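You operate a simulated robot arm through the tools that you are given. There is no shell and no other tool. Be economical: measure what you need, move in short steps, check, and stop when the job is done.

Carry out the task below with a simulated robot arm. There is one attempt and no reset: what you move stays moved.

JOB
Stack the green vent cap from the green mat on top of the blue vent cap.
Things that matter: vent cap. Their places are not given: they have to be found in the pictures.

Only the result counts: the job must be done as asked and must still hold three seconds after the hand-in. Knocking over, shifting, dropping, spilling or breaking anything else fails it. A push-on lid holds only when it is set on centred and level and pressed home; a screw cap is set on level and turned clockwise until tight.

ROBOT AND FRAMES
A 6-joint arm with a two-finger parallel gripper, fixed in place. Base frame: the origin is at the foot of the arm, x ahead of it, y to its left, z up; the work surface is at about z = 0.75. Units: m, degrees, N and s.
With the tool pointing down near the work surface it reaches from about 0.18 to 0.64 m from the base axis. Its first joint turns from -66.0 to 66.0 degrees. Payload 2.7 kg.
The tool frame sits at the grasp point between the pads (the TCP): z along the fingers, y along the line on which they close. The tips reach 0.023 m beyond it. The gripper opens to 0.094 m. The fingers are 0.038 m wide and 0.01 m thick; the gripper's body (0.054 by 0.096 m) begins 0.039 m behind the TCP.
Orientation is told as [roll, pitch, yaw] about the base's x, y, z axes, in that order, counted from this pose: with the fingers straight down and closing along the base's y, the tool's x points along the base's -x, its y along +y and its z along -z.

CONTROLS
- The arm moves only by the tool apply_moves. Its argument "deltas" is a list of rows, each an object of numbers (a shift or turn left out is 0, a gripper value left out holds the last): "dx", "dy", "dz": the shift along the tool's x, y, z in m; "yaw": the turn about the tool's z in degrees. In form: [{"dx": .., "dy": .., "dz": .., "yaw": ..}, ...]. A call has 1 to 8 rows; each row is the pose to reach, as a shift and turn from the pose commanded when the call began, along the tool's axes at that moment. "jaw" is the gripper command, from -1 (shut) to 1 (fully open), values between in proportion, set as the call begins (left out, the last holds). A row lasts 0.2 s, in which the tool goes at most 0.05 m and 8.6 degrees; a call with a longer step from one row to the next is refused whole, and so is a gripper value outside its range. Where a pose cannot be reached the arm comes as near as it can. A force on the tool above 40 N (or 10 N above the force at the start of the call, whichever is more), or a blocked arm, ends the call early, and 0.2 s more pass. Each finger travels about 0.045 m/s and halts on what it meets, pressing with about 39 N; the grip force reading is that of the motor and also rises with nothing between the fingers. The clock runs only during rows and for 0.2 s after the last one: add rows that repeat a pose to give the fingers time. It gives the time, the measured TCP pose, the force on the tool (base axes), the opening and the grip force at its end, in the units of the frame above (readings bear some noise), and new pictures: "views" is both (left out), scene, wrist or none.
- Cameras (640 x 400 px; columns grow to the right, rows downward): "scene" is fixed at [0.0674, -0.4521, 1.3894]; the picture's right is [0.68, -0.73, 0.00], its down [-0.56, -0.52, -0.65] and it looks along [0.47, 0.44, -0.76] (base axes); focal length 356 px, centre (320, 200). "wrist" rides on the gripper at [-0.039, 0, -0.044] in the tool frame; the picture's right is [0.00, -1.00, 0.00], its down [0.97, 0.00, -0.24] and it looks along [0.24, 0.00, 0.97] (tool axes); focal length 218 px, centre (320, 200).
- locate(camera, pixels): for up to 12 pixels [column, row] of the newest picture of that camera ("zoom" is the newest enlarged one), the place [x, y, z] in the base frame of the surface seen there, good to about 0.002 m, but the place of the scene camera against the robot may be out by one fixed shift of up to 0.012 m in any direction. The clock stands still meanwhile.
- inspect(camera, box): a new picture of the part [left, top, right, bottom] of that camera's present view, enlarged. The clock stands still meanwhile.
- job_done(): hands the job in; it is judged then, once.

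Go step by step. Measure first, check grasps and placings, and put right what went wrong. The budget is 60 turns and 120 pictures, counting those below and the enlarged ones. Unless the task says otherwise, let go and move clear before handing in, and close with one line.

The tools are called after ">>>" as name(argument=value, ...) on one line, values as JSON. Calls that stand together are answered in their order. apply_moves: Moves the arm, as the interface text tells. Its arguments: {"type":"object","properties":{"deltas":{"type":"array","items":{"type":"object","properties":{"dx":{"type":"number"},"dy":{"type":"number"},"dz":{"type":"number"},"yaw":{"type":"number"}}}},"jaw":{"type":"number"},"views":{"type":"string","enum":["both","scene","wrist","none"]}},"required":["deltas"]} The other tools are called the same way: locate (camera, pixels) gives the place of the surface under pixels of a picture; inspect (camera, box) takes an enlarged picture of a part of a camera's view; job_done () hands the job in.

At the start:

```text
t: 0.0
eef_pos: [0.4151, -0.1109, 1.0127]
tool_rot: [-0.1, -0.1, -0.1]
wrist_force: [0.1, 0.4, 0.1]
finger_gap: 0.0939
grasp_force: 0.1
```

scene: 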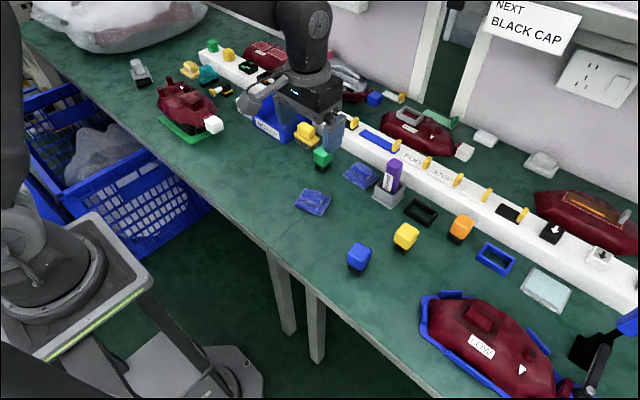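
wrist: 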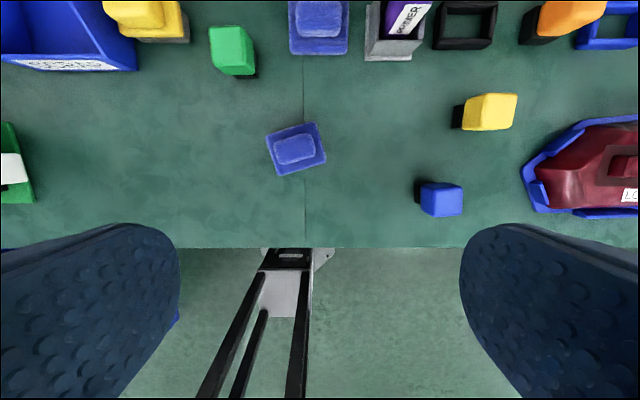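

The pictures show a green cap at scene (322,158) and a blue cap at (359,257), with several other candidates nearby. I'll enlarge the views to identify them.

>>> inspect(camera="scene", box=[280, 130, 480, 280])

>>> inspect(camera="scene", box=[120, 30, 320, 155])

>>> inspect(camera="wrist", box=[160, 0, 560, 250])

>>> locate(camera="wrist", pixels=[[236, 60], [215, 70], [249, 68], [442, 200], [425, 190], [462, 190], [425, 214], [461, 214], [296, 150], [350, 200], [210, 30], [250, 30]])

```text
2.67 times, centred on (380, 205) of scene
```

zoom: 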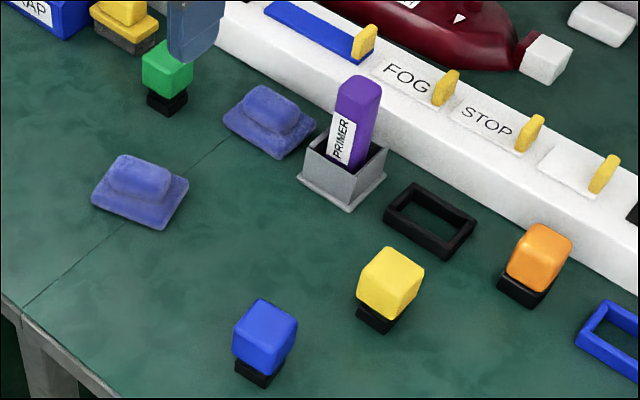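

```text
3.20 times, centred on (220, 92) of scene
```

zoom: 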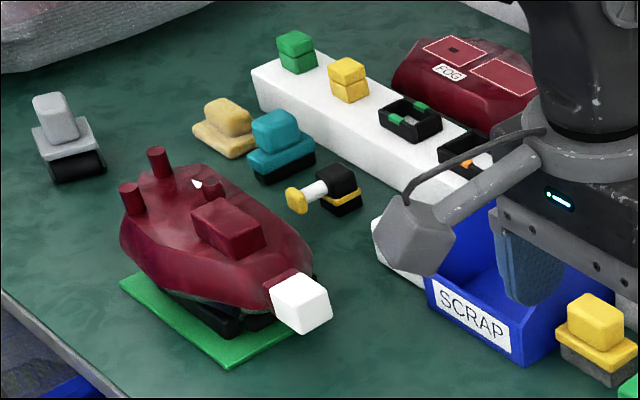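

```text
1.60 times, centred on (360, 125) of wrist
```

zoom: 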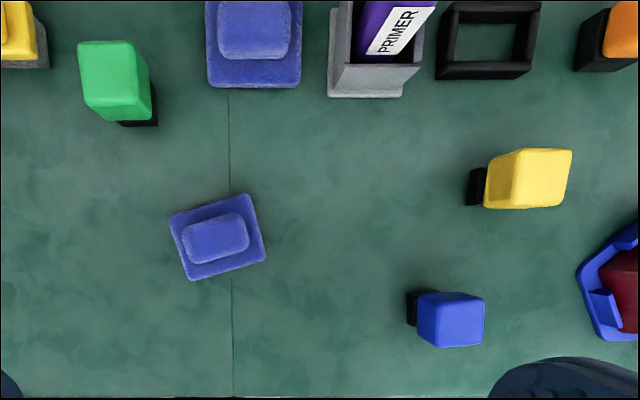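

```text
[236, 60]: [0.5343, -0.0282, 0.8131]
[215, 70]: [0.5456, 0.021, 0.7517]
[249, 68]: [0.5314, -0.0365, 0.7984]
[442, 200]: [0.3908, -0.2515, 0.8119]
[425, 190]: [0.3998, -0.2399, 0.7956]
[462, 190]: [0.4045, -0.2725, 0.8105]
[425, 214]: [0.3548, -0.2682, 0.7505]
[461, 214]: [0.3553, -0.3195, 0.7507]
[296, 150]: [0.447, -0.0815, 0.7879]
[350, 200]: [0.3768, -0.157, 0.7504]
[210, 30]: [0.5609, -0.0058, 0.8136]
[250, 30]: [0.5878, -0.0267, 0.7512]
```

The vent caps are the cubes on black feet. The green one on the bench is near (0.54,-0.02) and the blue one near (0.39,-0.25). I'll move above the green one for a close look.

>>> apply_moves(deltas=[{"dx": -0.03, "dy": 0.025, "dz": 0.01}, {"dx": -0.06, "dy": 0.05, "dz": 0.03}, {"dx": -0.09, "dy": 0.07, "dz": 0.05}, {"dx": -0.12, "dy": 0.09, "dz": 0.07}, {"dx": -0.125, "dy": 0.09, "dz": 0.08}], views="wrist")

```text
t: 1.2
eef_pos: [0.5372, -0.0193, 0.9305]
tool_rot: [-0.1, -0.1, 0.0]
wrist_force: [0.3, 0.1, 0.3]
finger_gap: 0.0943
grasp_force: 0.1
```

wrist: 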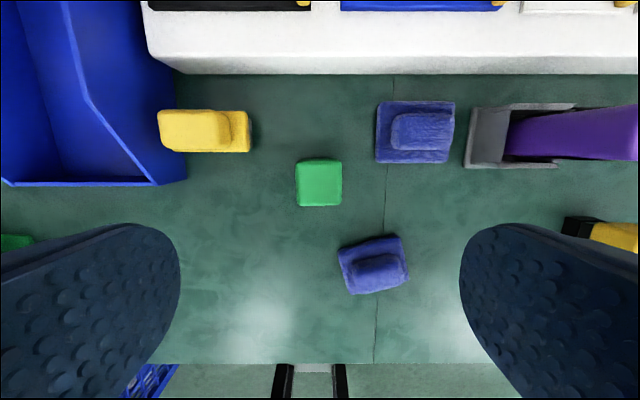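

>>> inspect(camera="wrist", box=[240, 125, 400, 225])

>>> locate(camera="wrist", pixels=[[318, 182], [299, 165], [338, 163], [299, 202], [339, 202], [319, 162], [319, 203], [298, 183], [340, 183], [240, 140], [345, 265], [382, 115]])

```text
4.00 times, centred on (320, 175) of wrist
```

zoom: 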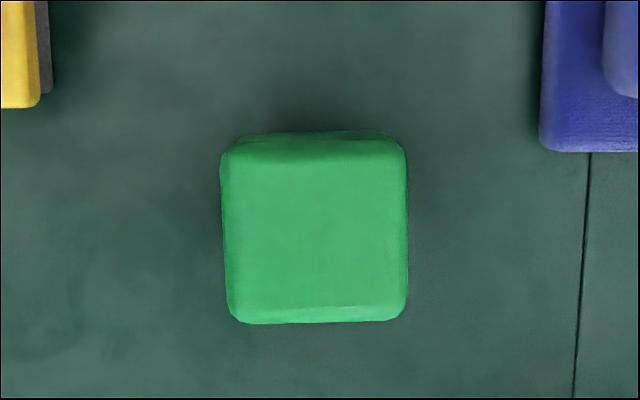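

```text
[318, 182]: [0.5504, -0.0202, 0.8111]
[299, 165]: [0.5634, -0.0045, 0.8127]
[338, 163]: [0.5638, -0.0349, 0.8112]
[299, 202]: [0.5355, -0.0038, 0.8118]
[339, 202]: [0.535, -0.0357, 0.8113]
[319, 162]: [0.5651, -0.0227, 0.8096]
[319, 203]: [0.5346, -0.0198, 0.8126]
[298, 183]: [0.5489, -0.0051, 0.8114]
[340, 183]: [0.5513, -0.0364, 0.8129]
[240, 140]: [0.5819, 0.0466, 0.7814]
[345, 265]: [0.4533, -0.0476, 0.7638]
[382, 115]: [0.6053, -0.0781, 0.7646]
```

The green cap centre is about (0.550,-0.020), its top is at 0.812, it's about 0.034 m wide and it sits square to the tool. I'll narrow the jaws to about 0.06 to clear the neighbours, centre over it and go down part way.

>>> apply_moves(deltas=[{"dx": -0.01, "dy": -0.001}, {"dx": -0.01, "dy": -0.001}, {"dx": -0.01, "dy": -0.001, "dz": 0.03}, {"dx": -0.01, "dy": -0.001, "dz": 0.06}, {"dx": -0.01, "dy": -0.001, "dz": 0.08}, {"dx": -0.01, "dy": -0.001, "dz": 0.08}], jaw=0.28, views="wrist")

```text
t: 2.6
eef_pos: [0.5484, -0.0224, 0.8504]
tool_rot: [-0.2, -0.1, 0.0]
wrist_force: [0.0, -0.7, -0.7]
finger_gap: 0.06
grasp_force: 0.0
```

wrist: 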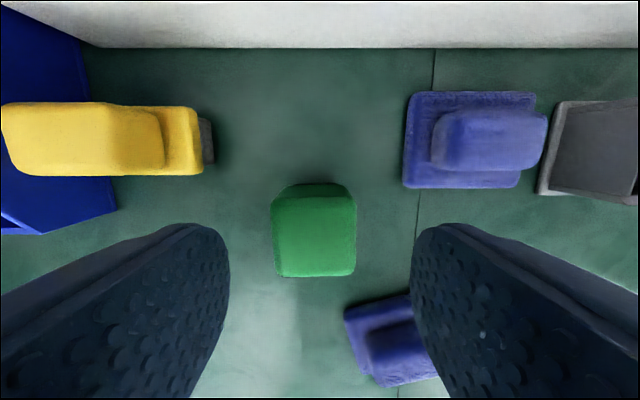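

The cap is centred between the fingers (about column 314), and the neighbours are clear. I'll lower to 0.80 and close.

>>> apply_moves(deltas=[{"dx": -0.002, "dy": 0.002, "dz": 0.025}, {"dx": -0.002, "dy": 0.002, "dz": 0.05}, {"dx": -0.002, "dy": 0.002, "dz": 0.05}], views="wrist")

>>> apply_moves(deltas=[{}, {}, {}, {}], jaw=-1, views="both")

```text
t: 3.4
eef_pos: [0.5507, -0.0212, 0.8]
tool_rot: [-0.1, -0.1, 0.0]
wrist_force: [-0.2, -0.4, -0.2]
finger_gap: 0.0602
grasp_force: 0.0
```

wrist: 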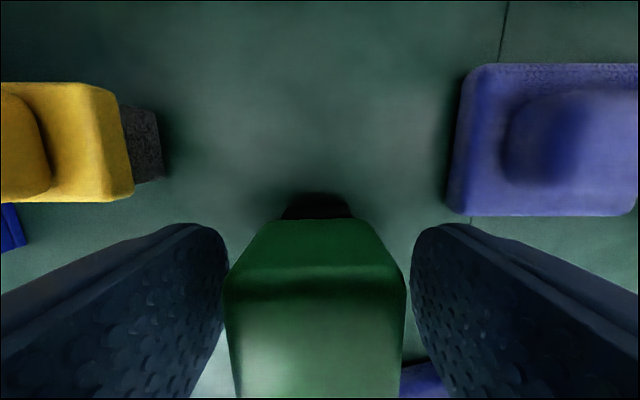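

```text
t: 4.4
eef_pos: [0.5499, -0.0203, 0.8013]
tool_rot: [0.0, -0.1, 0.0]
wrist_force: [-0.1, -0.1, 0.3]
finger_gap: 0.035
grasp_force: 38.8
```

scene: 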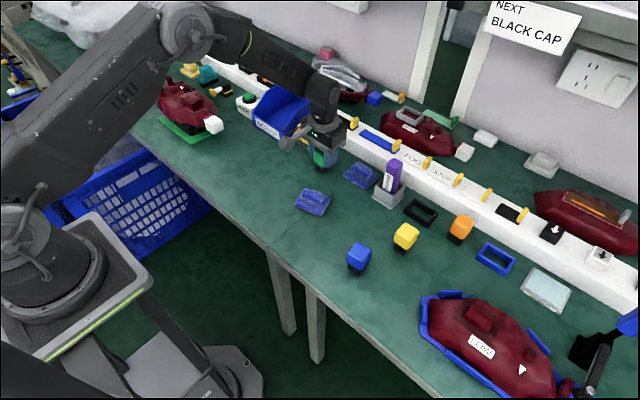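
wrist: 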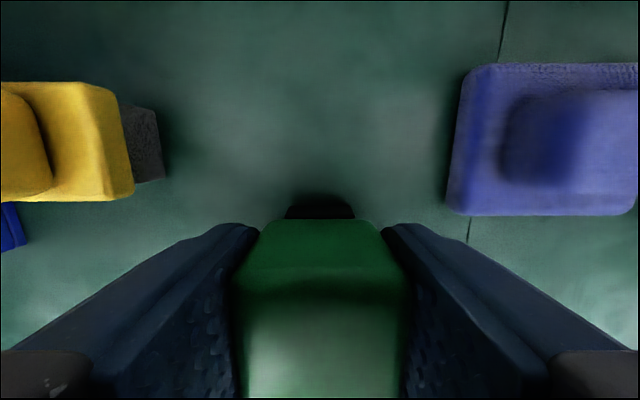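

The cap is gripped (gap 0.035). I'll lift straight up, then carry it to a viewing pose just short of the blue cap.

>>> apply_moves(deltas=[{"dz": -0.03}, {"dz": -0.07}, {"dz": -0.11}, {"dz": -0.15}, {"dz": -0.15}], views="scene")

>>> apply_moves(deltas=[{"dx": 0.028, "dy": -0.033}, {"dx": 0.056, "dy": -0.066}, {"dx": 0.084, "dy": -0.099}, {"dx": 0.112, "dy": -0.132}, {"dx": 0.14, "dy": -0.165}, {"dx": 0.168, "dy": -0.198}, {"dx": 0.195, "dy": -0.23}, {"dx": 0.195, "dy": -0.23}], views="both")

```text
t: 5.6
eef_pos: [0.5529, -0.0191, 0.9545]
tool_rot: [-0.1, 0.1, 0.0]
wrist_force: [0.8, 0.0, -0.3]
finger_gap: 0.0351
grasp_force: 38.9
```

scene: 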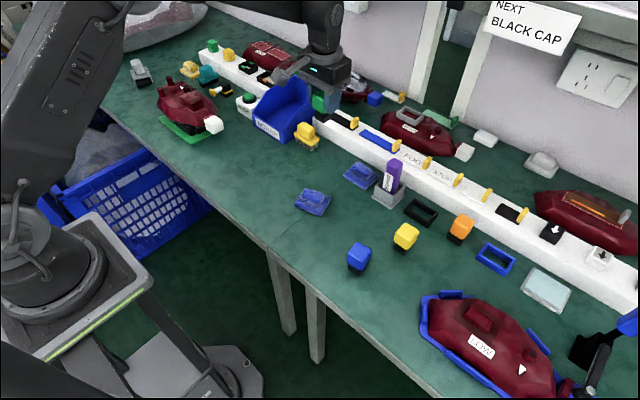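

```text
t: 7.4
eef_pos: [0.3581, -0.249, 0.9541]
tool_rot: [-0.1, -0.1, 0.1]
wrist_force: [0.1, 0.5, -1.7]
finger_gap: 0.035
grasp_force: 38.7
```

scene: 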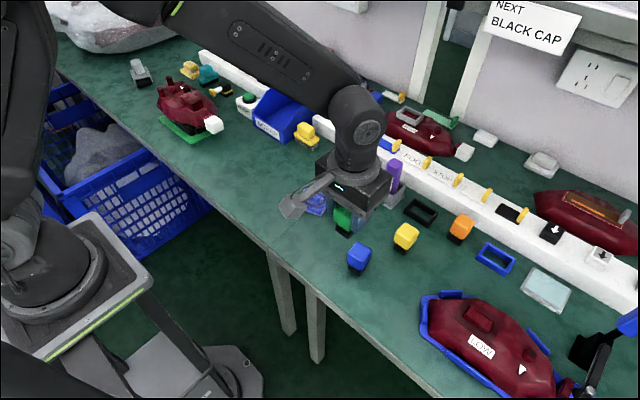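
wrist: 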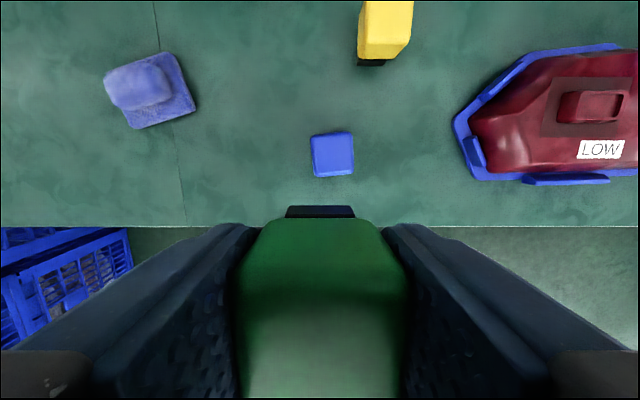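

>>> inspect(camera="wrist", box=[280, 120, 384, 185])

>>> locate(camera="wrist", pixels=[[332, 155], [315, 138], [349, 135], [317, 174], [351, 172], [313, 155], [352, 153], [332, 136], [333, 173], [385, 50]])

```text
6.15 times, centred on (332, 152) of wrist
```

zoom: 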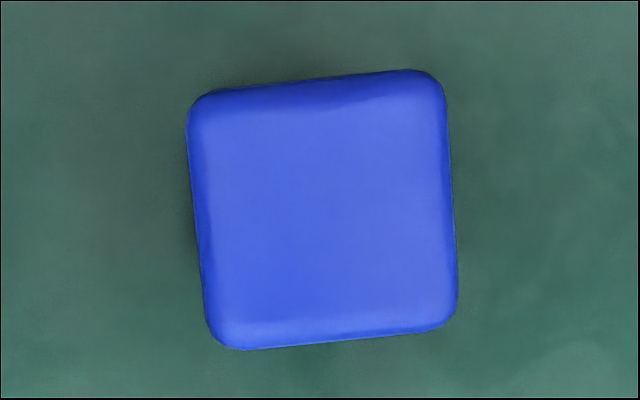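

```text
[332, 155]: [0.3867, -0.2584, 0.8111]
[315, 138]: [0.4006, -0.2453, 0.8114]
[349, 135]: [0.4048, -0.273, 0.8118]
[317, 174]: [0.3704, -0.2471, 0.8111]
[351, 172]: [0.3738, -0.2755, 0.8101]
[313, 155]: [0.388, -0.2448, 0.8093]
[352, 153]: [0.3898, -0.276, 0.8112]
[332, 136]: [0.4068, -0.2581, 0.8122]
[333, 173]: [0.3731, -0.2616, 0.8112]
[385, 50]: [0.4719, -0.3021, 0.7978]
```

The blue cap centre is about (0.3885,-0.260), its top is at 0.8115, and it is turned about 6.5° counter-clockwise. I'll move above it, match the turn and lower to just short of contact.

>>> apply_moves(deltas=[{"dx": -0.015, "dy": -0.006, "yaw": -3}, {"dx": -0.0304, "dy": -0.0112, "yaw": -6.5}, {"dx": -0.0304, "dy": -0.0112, "yaw": -6.5, "dz": 0.02}, {"dx": -0.0304, "dy": -0.0112, "yaw": -6.5, "dz": 0.05}, {"dx": -0.0304, "dy": -0.0112, "yaw": -6.5, "dz": 0.073}, {"dx": -0.0304, "dy": -0.0112, "yaw": -6.5, "dz": 0.073}], views="both")

>>> inspect(camera="scene", box=[300, 190, 420, 290])

```text
t: 8.8
eef_pos: [0.388, -0.2619, 0.8785]
tool_rot: [-0.1, 0.0, 6.5]
wrist_force: [-0.4, -0.3, -0.6]
finger_gap: 0.0348
grasp_force: 39.2
```

scene: 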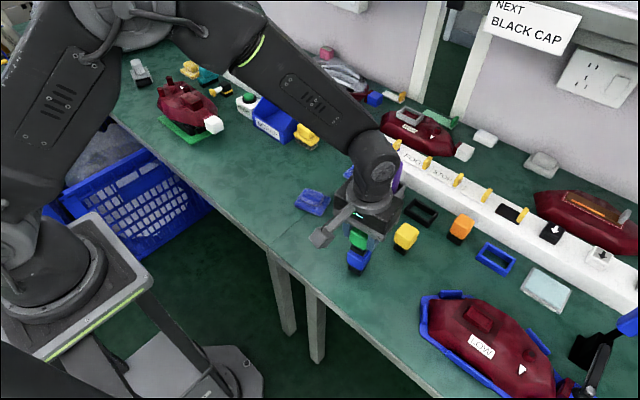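
wrist: 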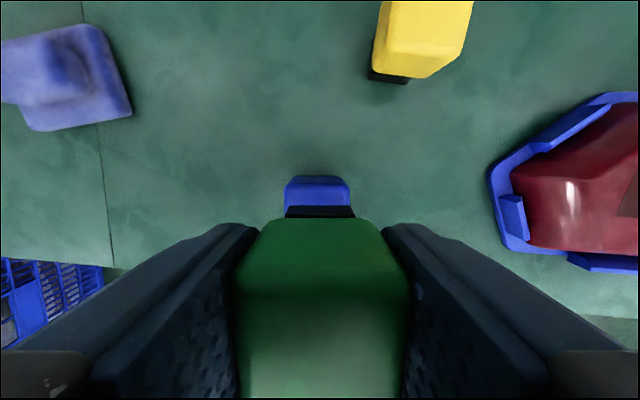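

```text
4.00 times, centred on (360, 240) of scene
```

zoom: 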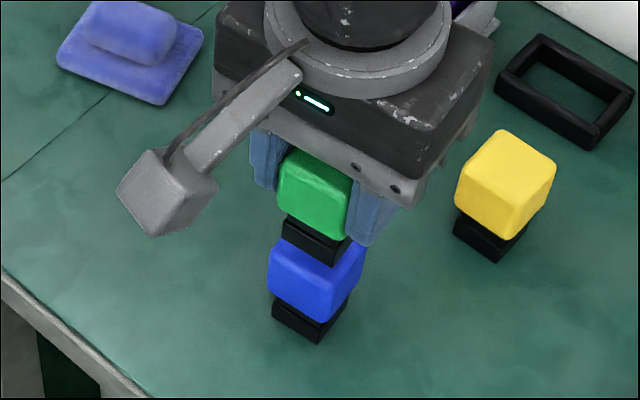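

Sideways alignment looks good. I'll check the alignment along the camera's depth with a tighter picture before lowering.

>>> inspect(camera="scene", box=[356, 222, 404, 282])

```text
6.67 times, centred on (380, 252) of scene
```

zoom: 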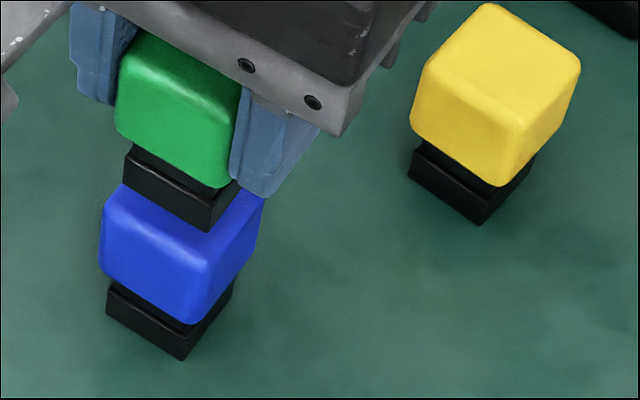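

>>> locate(camera="zoom", pixels=[[150, 120], [190, 140], [135, 235], [170, 260], [150, 185], [190, 205], [130, 308], [165, 330], [235, 240], [215, 270], [205, 325], [224, 208]])

```text
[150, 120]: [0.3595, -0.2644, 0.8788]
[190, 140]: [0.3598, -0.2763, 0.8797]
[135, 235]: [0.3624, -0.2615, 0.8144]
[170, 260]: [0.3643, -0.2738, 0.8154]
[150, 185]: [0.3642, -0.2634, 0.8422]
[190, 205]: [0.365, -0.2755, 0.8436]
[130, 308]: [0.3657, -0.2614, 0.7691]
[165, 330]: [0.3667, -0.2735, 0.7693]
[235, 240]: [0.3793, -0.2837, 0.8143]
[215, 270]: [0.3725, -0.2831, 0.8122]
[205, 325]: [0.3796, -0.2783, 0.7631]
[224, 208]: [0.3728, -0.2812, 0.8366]
```

Comparing faces, the green cap sits about 2 mm too far in -x and about 2 mm too far in -y. I'll correct that and lower gently to about contact height (TCP 0.8625).

>>> apply_moves(deltas=[{"dx": -0.0022, "dy": 0.0016}, {"dx": -0.0022, "dy": 0.0016, "dz": 0.007}, {"dx": -0.0022, "dy": 0.0016, "dz": 0.011}, {"dx": -0.0022, "dy": 0.0016, "dz": 0.014}, {"dx": -0.0022, "dy": 0.0016, "dz": 0.0155}, {"dx": -0.0022, "dy": 0.0016, "dz": 0.0155}], views="wrist")

>>> inspect(camera="scene", box=[356, 222, 404, 282])

```text
t: 10.2
eef_pos: [0.3887, -0.2594, 0.863]
tool_rot: [-0.1, 0.0, 6.5]
wrist_force: [0.5, 0.4, -0.2]
finger_gap: 0.0348
grasp_force: 39.1
```

wrist: 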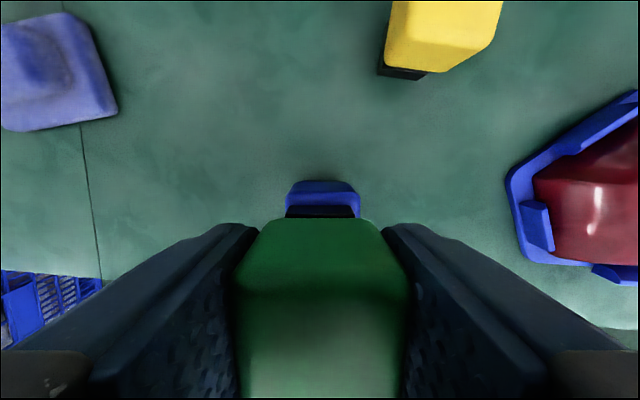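

```text
6.67 times, centred on (380, 252) of scene
```

zoom: 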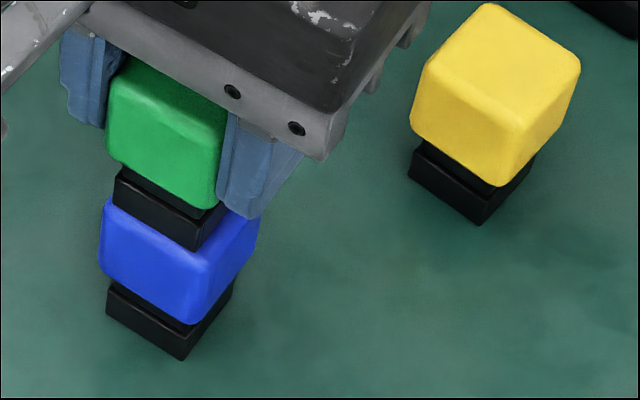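

The force is still about zero, so contact hasn't quite been made. I'll re-measure the faces.

>>> locate(camera="zoom", pixels=[[140, 140], [180, 162], [135, 240], [170, 262], [140, 205], [175, 225], [130, 308], [165, 330], [230, 255], [215, 275], [205, 325], [208, 227]])

```text
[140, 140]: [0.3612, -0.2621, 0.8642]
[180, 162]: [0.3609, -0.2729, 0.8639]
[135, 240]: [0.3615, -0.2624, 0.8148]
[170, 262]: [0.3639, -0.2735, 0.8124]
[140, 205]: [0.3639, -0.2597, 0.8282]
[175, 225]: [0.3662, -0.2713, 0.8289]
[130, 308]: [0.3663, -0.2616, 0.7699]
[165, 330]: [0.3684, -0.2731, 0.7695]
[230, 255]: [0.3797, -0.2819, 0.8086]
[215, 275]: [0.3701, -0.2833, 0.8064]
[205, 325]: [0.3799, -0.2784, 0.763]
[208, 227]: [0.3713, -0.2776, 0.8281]
```

A residual of about 2 mm in x and -1 mm in y remains. I'll lift 2 mm, trim it, then creep down.

>>> apply_moves(deltas=[{"dz": -0.002}, {"dx": -0.0017, "dy": -0.0012, "dz": -0.002}, {"dx": -0.0017, "dy": -0.0012, "dz": -0.001}, {"dx": -0.0017, "dy": -0.0012, "dz": 0.0}, {"dx": -0.0017, "dy": -0.0012, "dz": 0.0005}, {"dx": -0.0017, "dy": -0.0012, "dz": 0.001}, {"dx": -0.0017, "dy": -0.0012, "dz": 0.001}], views="wrist")

>>> inspect(camera="scene", box=[356, 222, 404, 282])

```text
t: 11.8
eef_pos: [0.3906, -0.2609, 0.8621]
tool_rot: [-0.1, -0.1, 6.5]
wrist_force: [-0.3, -0.2, -0.1]
finger_gap: 0.035
grasp_force: 39.2
```

wrist: 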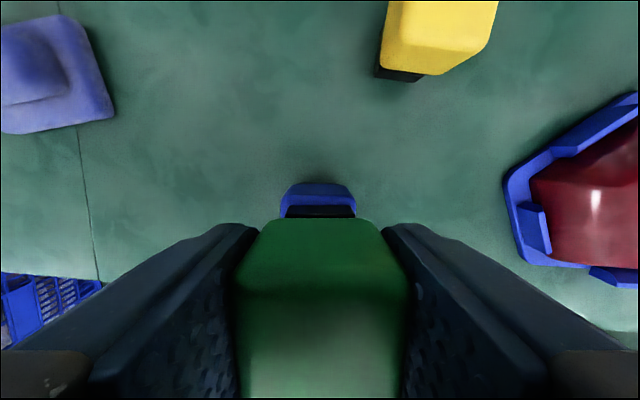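

```text
6.67 times, centred on (380, 252) of scene
```

zoom: 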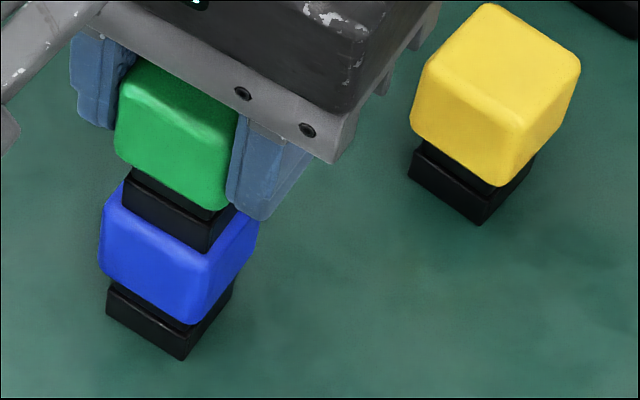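

Now within about 1 mm. I'll trim +0.8 mm in y and keep creeping down until contact force appears.

>>> apply_moves(deltas=[{"dy": 0.0008}, {"dy": 0.0008, "dz": 0.0005}, {"dy": 0.0008, "dz": 0.001}, {"dy": 0.0008, "dz": 0.0013}], views="none")

```text
t: 12.8
eef_pos: [0.3907, -0.2605, 0.8625]
tool_rot: [-0.1, -0.1, 6.5]
wrist_force: [-6.5, 2.5, 20.1]
finger_gap: 0.0351
grasp_force: 38.9
```

Contact is made, with 20 N upward at TCP 0.8625. I'll ease off slightly to relieve the load, then check.

>>> apply_moves(deltas=[{"dz": -0.0004}, {"dz": -0.0006}, {"dz": -0.0006}], views="none")

>>> inspect(camera="scene", box=[356, 222, 404, 282])

```text
t: 13.6
eef_pos: [0.3907, -0.2594, 0.8636]
tool_rot: [-0.2, -0.2, 6.5]
wrist_force: [-4.7, -1.6, 23.9]
finger_gap: 0.0351
grasp_force: 39.0
```

```text
6.67 times, centred on (380, 252) of scene
```

zoom: 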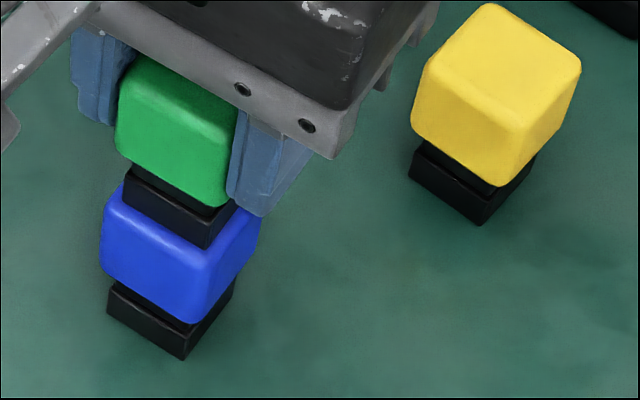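

There is still about 24 N pressing. I'll ease off a little more.

>>> apply_moves(deltas=[{"dz": -0.0004}, {"dz": -0.0004}, {"dz": -0.0004}], views="none")

```text
t: 14.4
eef_pos: [0.3919, -0.2589, 0.8627]
tool_rot: [-0.2, -0.3, 6.5]
wrist_force: [1.4, -2.4, 18.4]
finger_gap: 0.0352
grasp_force: 39.3
```

>>> apply_moves(deltas=[{"dz": -0.0005}, {"dz": -0.001}, {"dz": -0.001}], views="none")

```text
t: 15.2
eef_pos: [0.3901, -0.2596, 0.8623]
tool_rot: [-0.2, 0.0, 6.4]
wrist_force: [2.2, -0.5, 8.0]
finger_gap: 0.0351
grasp_force: 39.5
```

The load is down to 8 N. I'll open slowly now, to about 0.055 only, and look.

>>> apply_moves(deltas=[{"dz": -0.0003}, {"dz": -0.0003}, {"dz": -0.0003}, {"dz": -0.0003}], jaw=0.28, views="wrist")

>>> inspect(camera="scene", box=[356, 222, 404, 282])

```text
t: 16.2
eef_pos: [0.3904, -0.2589, 0.8632]
tool_rot: [-0.1, 0.0, 6.5]
wrist_force: [0.0, -0.3, -0.2]
finger_gap: 0.0601
grasp_force: 0.0
```

wrist: 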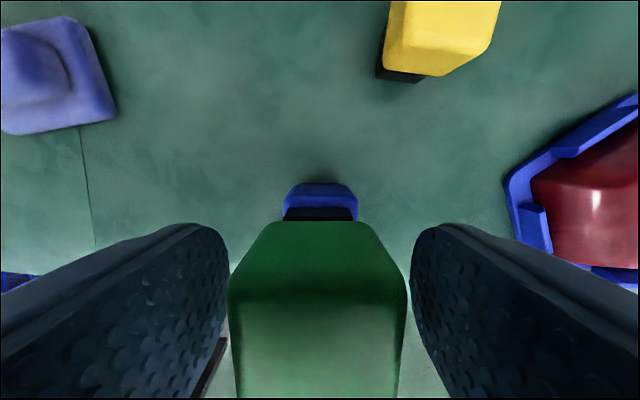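

```text
6.67 times, centred on (380, 252) of scene
```

zoom: 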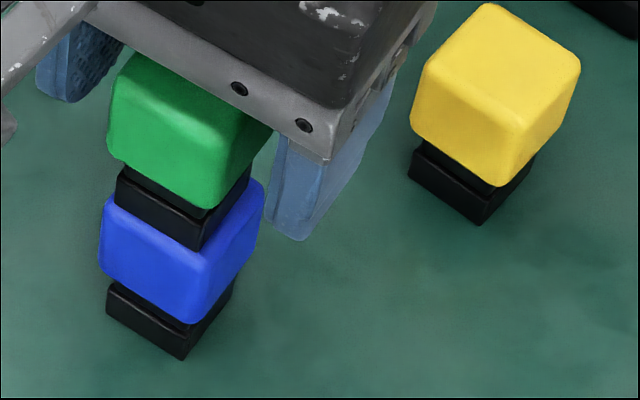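

The jaws are open, and the green cap stands level on the blue one. I'll rise straight up and clear.

>>> apply_moves(deltas=[{"dz": -0.015}, {"dz": -0.04}, {"dz": -0.08}, {"dz": -0.12}, {"dz": -0.12}], views="both")

>>> inspect(camera="scene", box=[330, 212, 410, 282])

```text
t: 17.4
eef_pos: [0.3907, -0.2586, 0.9836]
tool_rot: [-0.2, -0.1, 6.5]
wrist_force: [0.1, 0.6, -0.7]
finger_gap: 0.0602
grasp_force: 0.0
```

scene: 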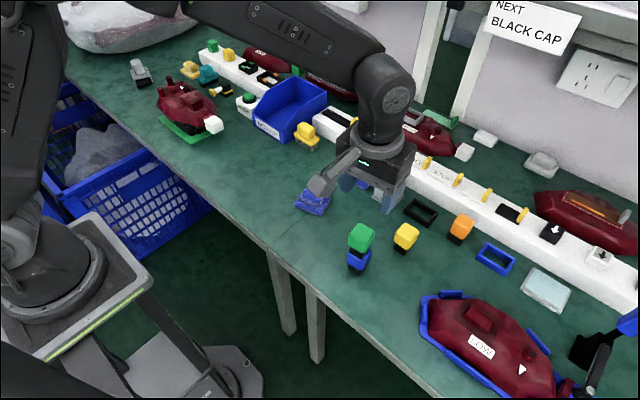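
wrist: 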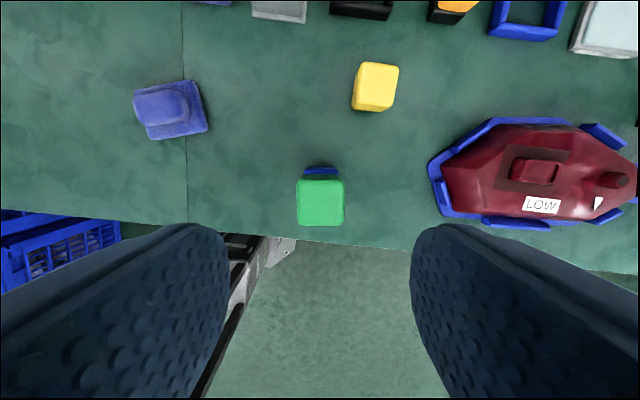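

```text
5.71 times, centred on (370, 247) of scene
```

zoom: 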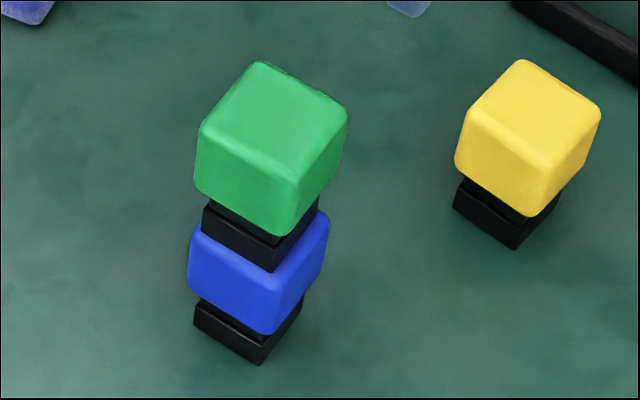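

The green cap stands level and centred on the blue cap, the gripper is clear and nothing else has moved. I'm handing in.

>>> job_done()

```text
The job is handed in.
```

The green vent cap from the bench mat is stacked, centred and level, on the blue vent cap. I saw nothing else moved, and the job is handed in.
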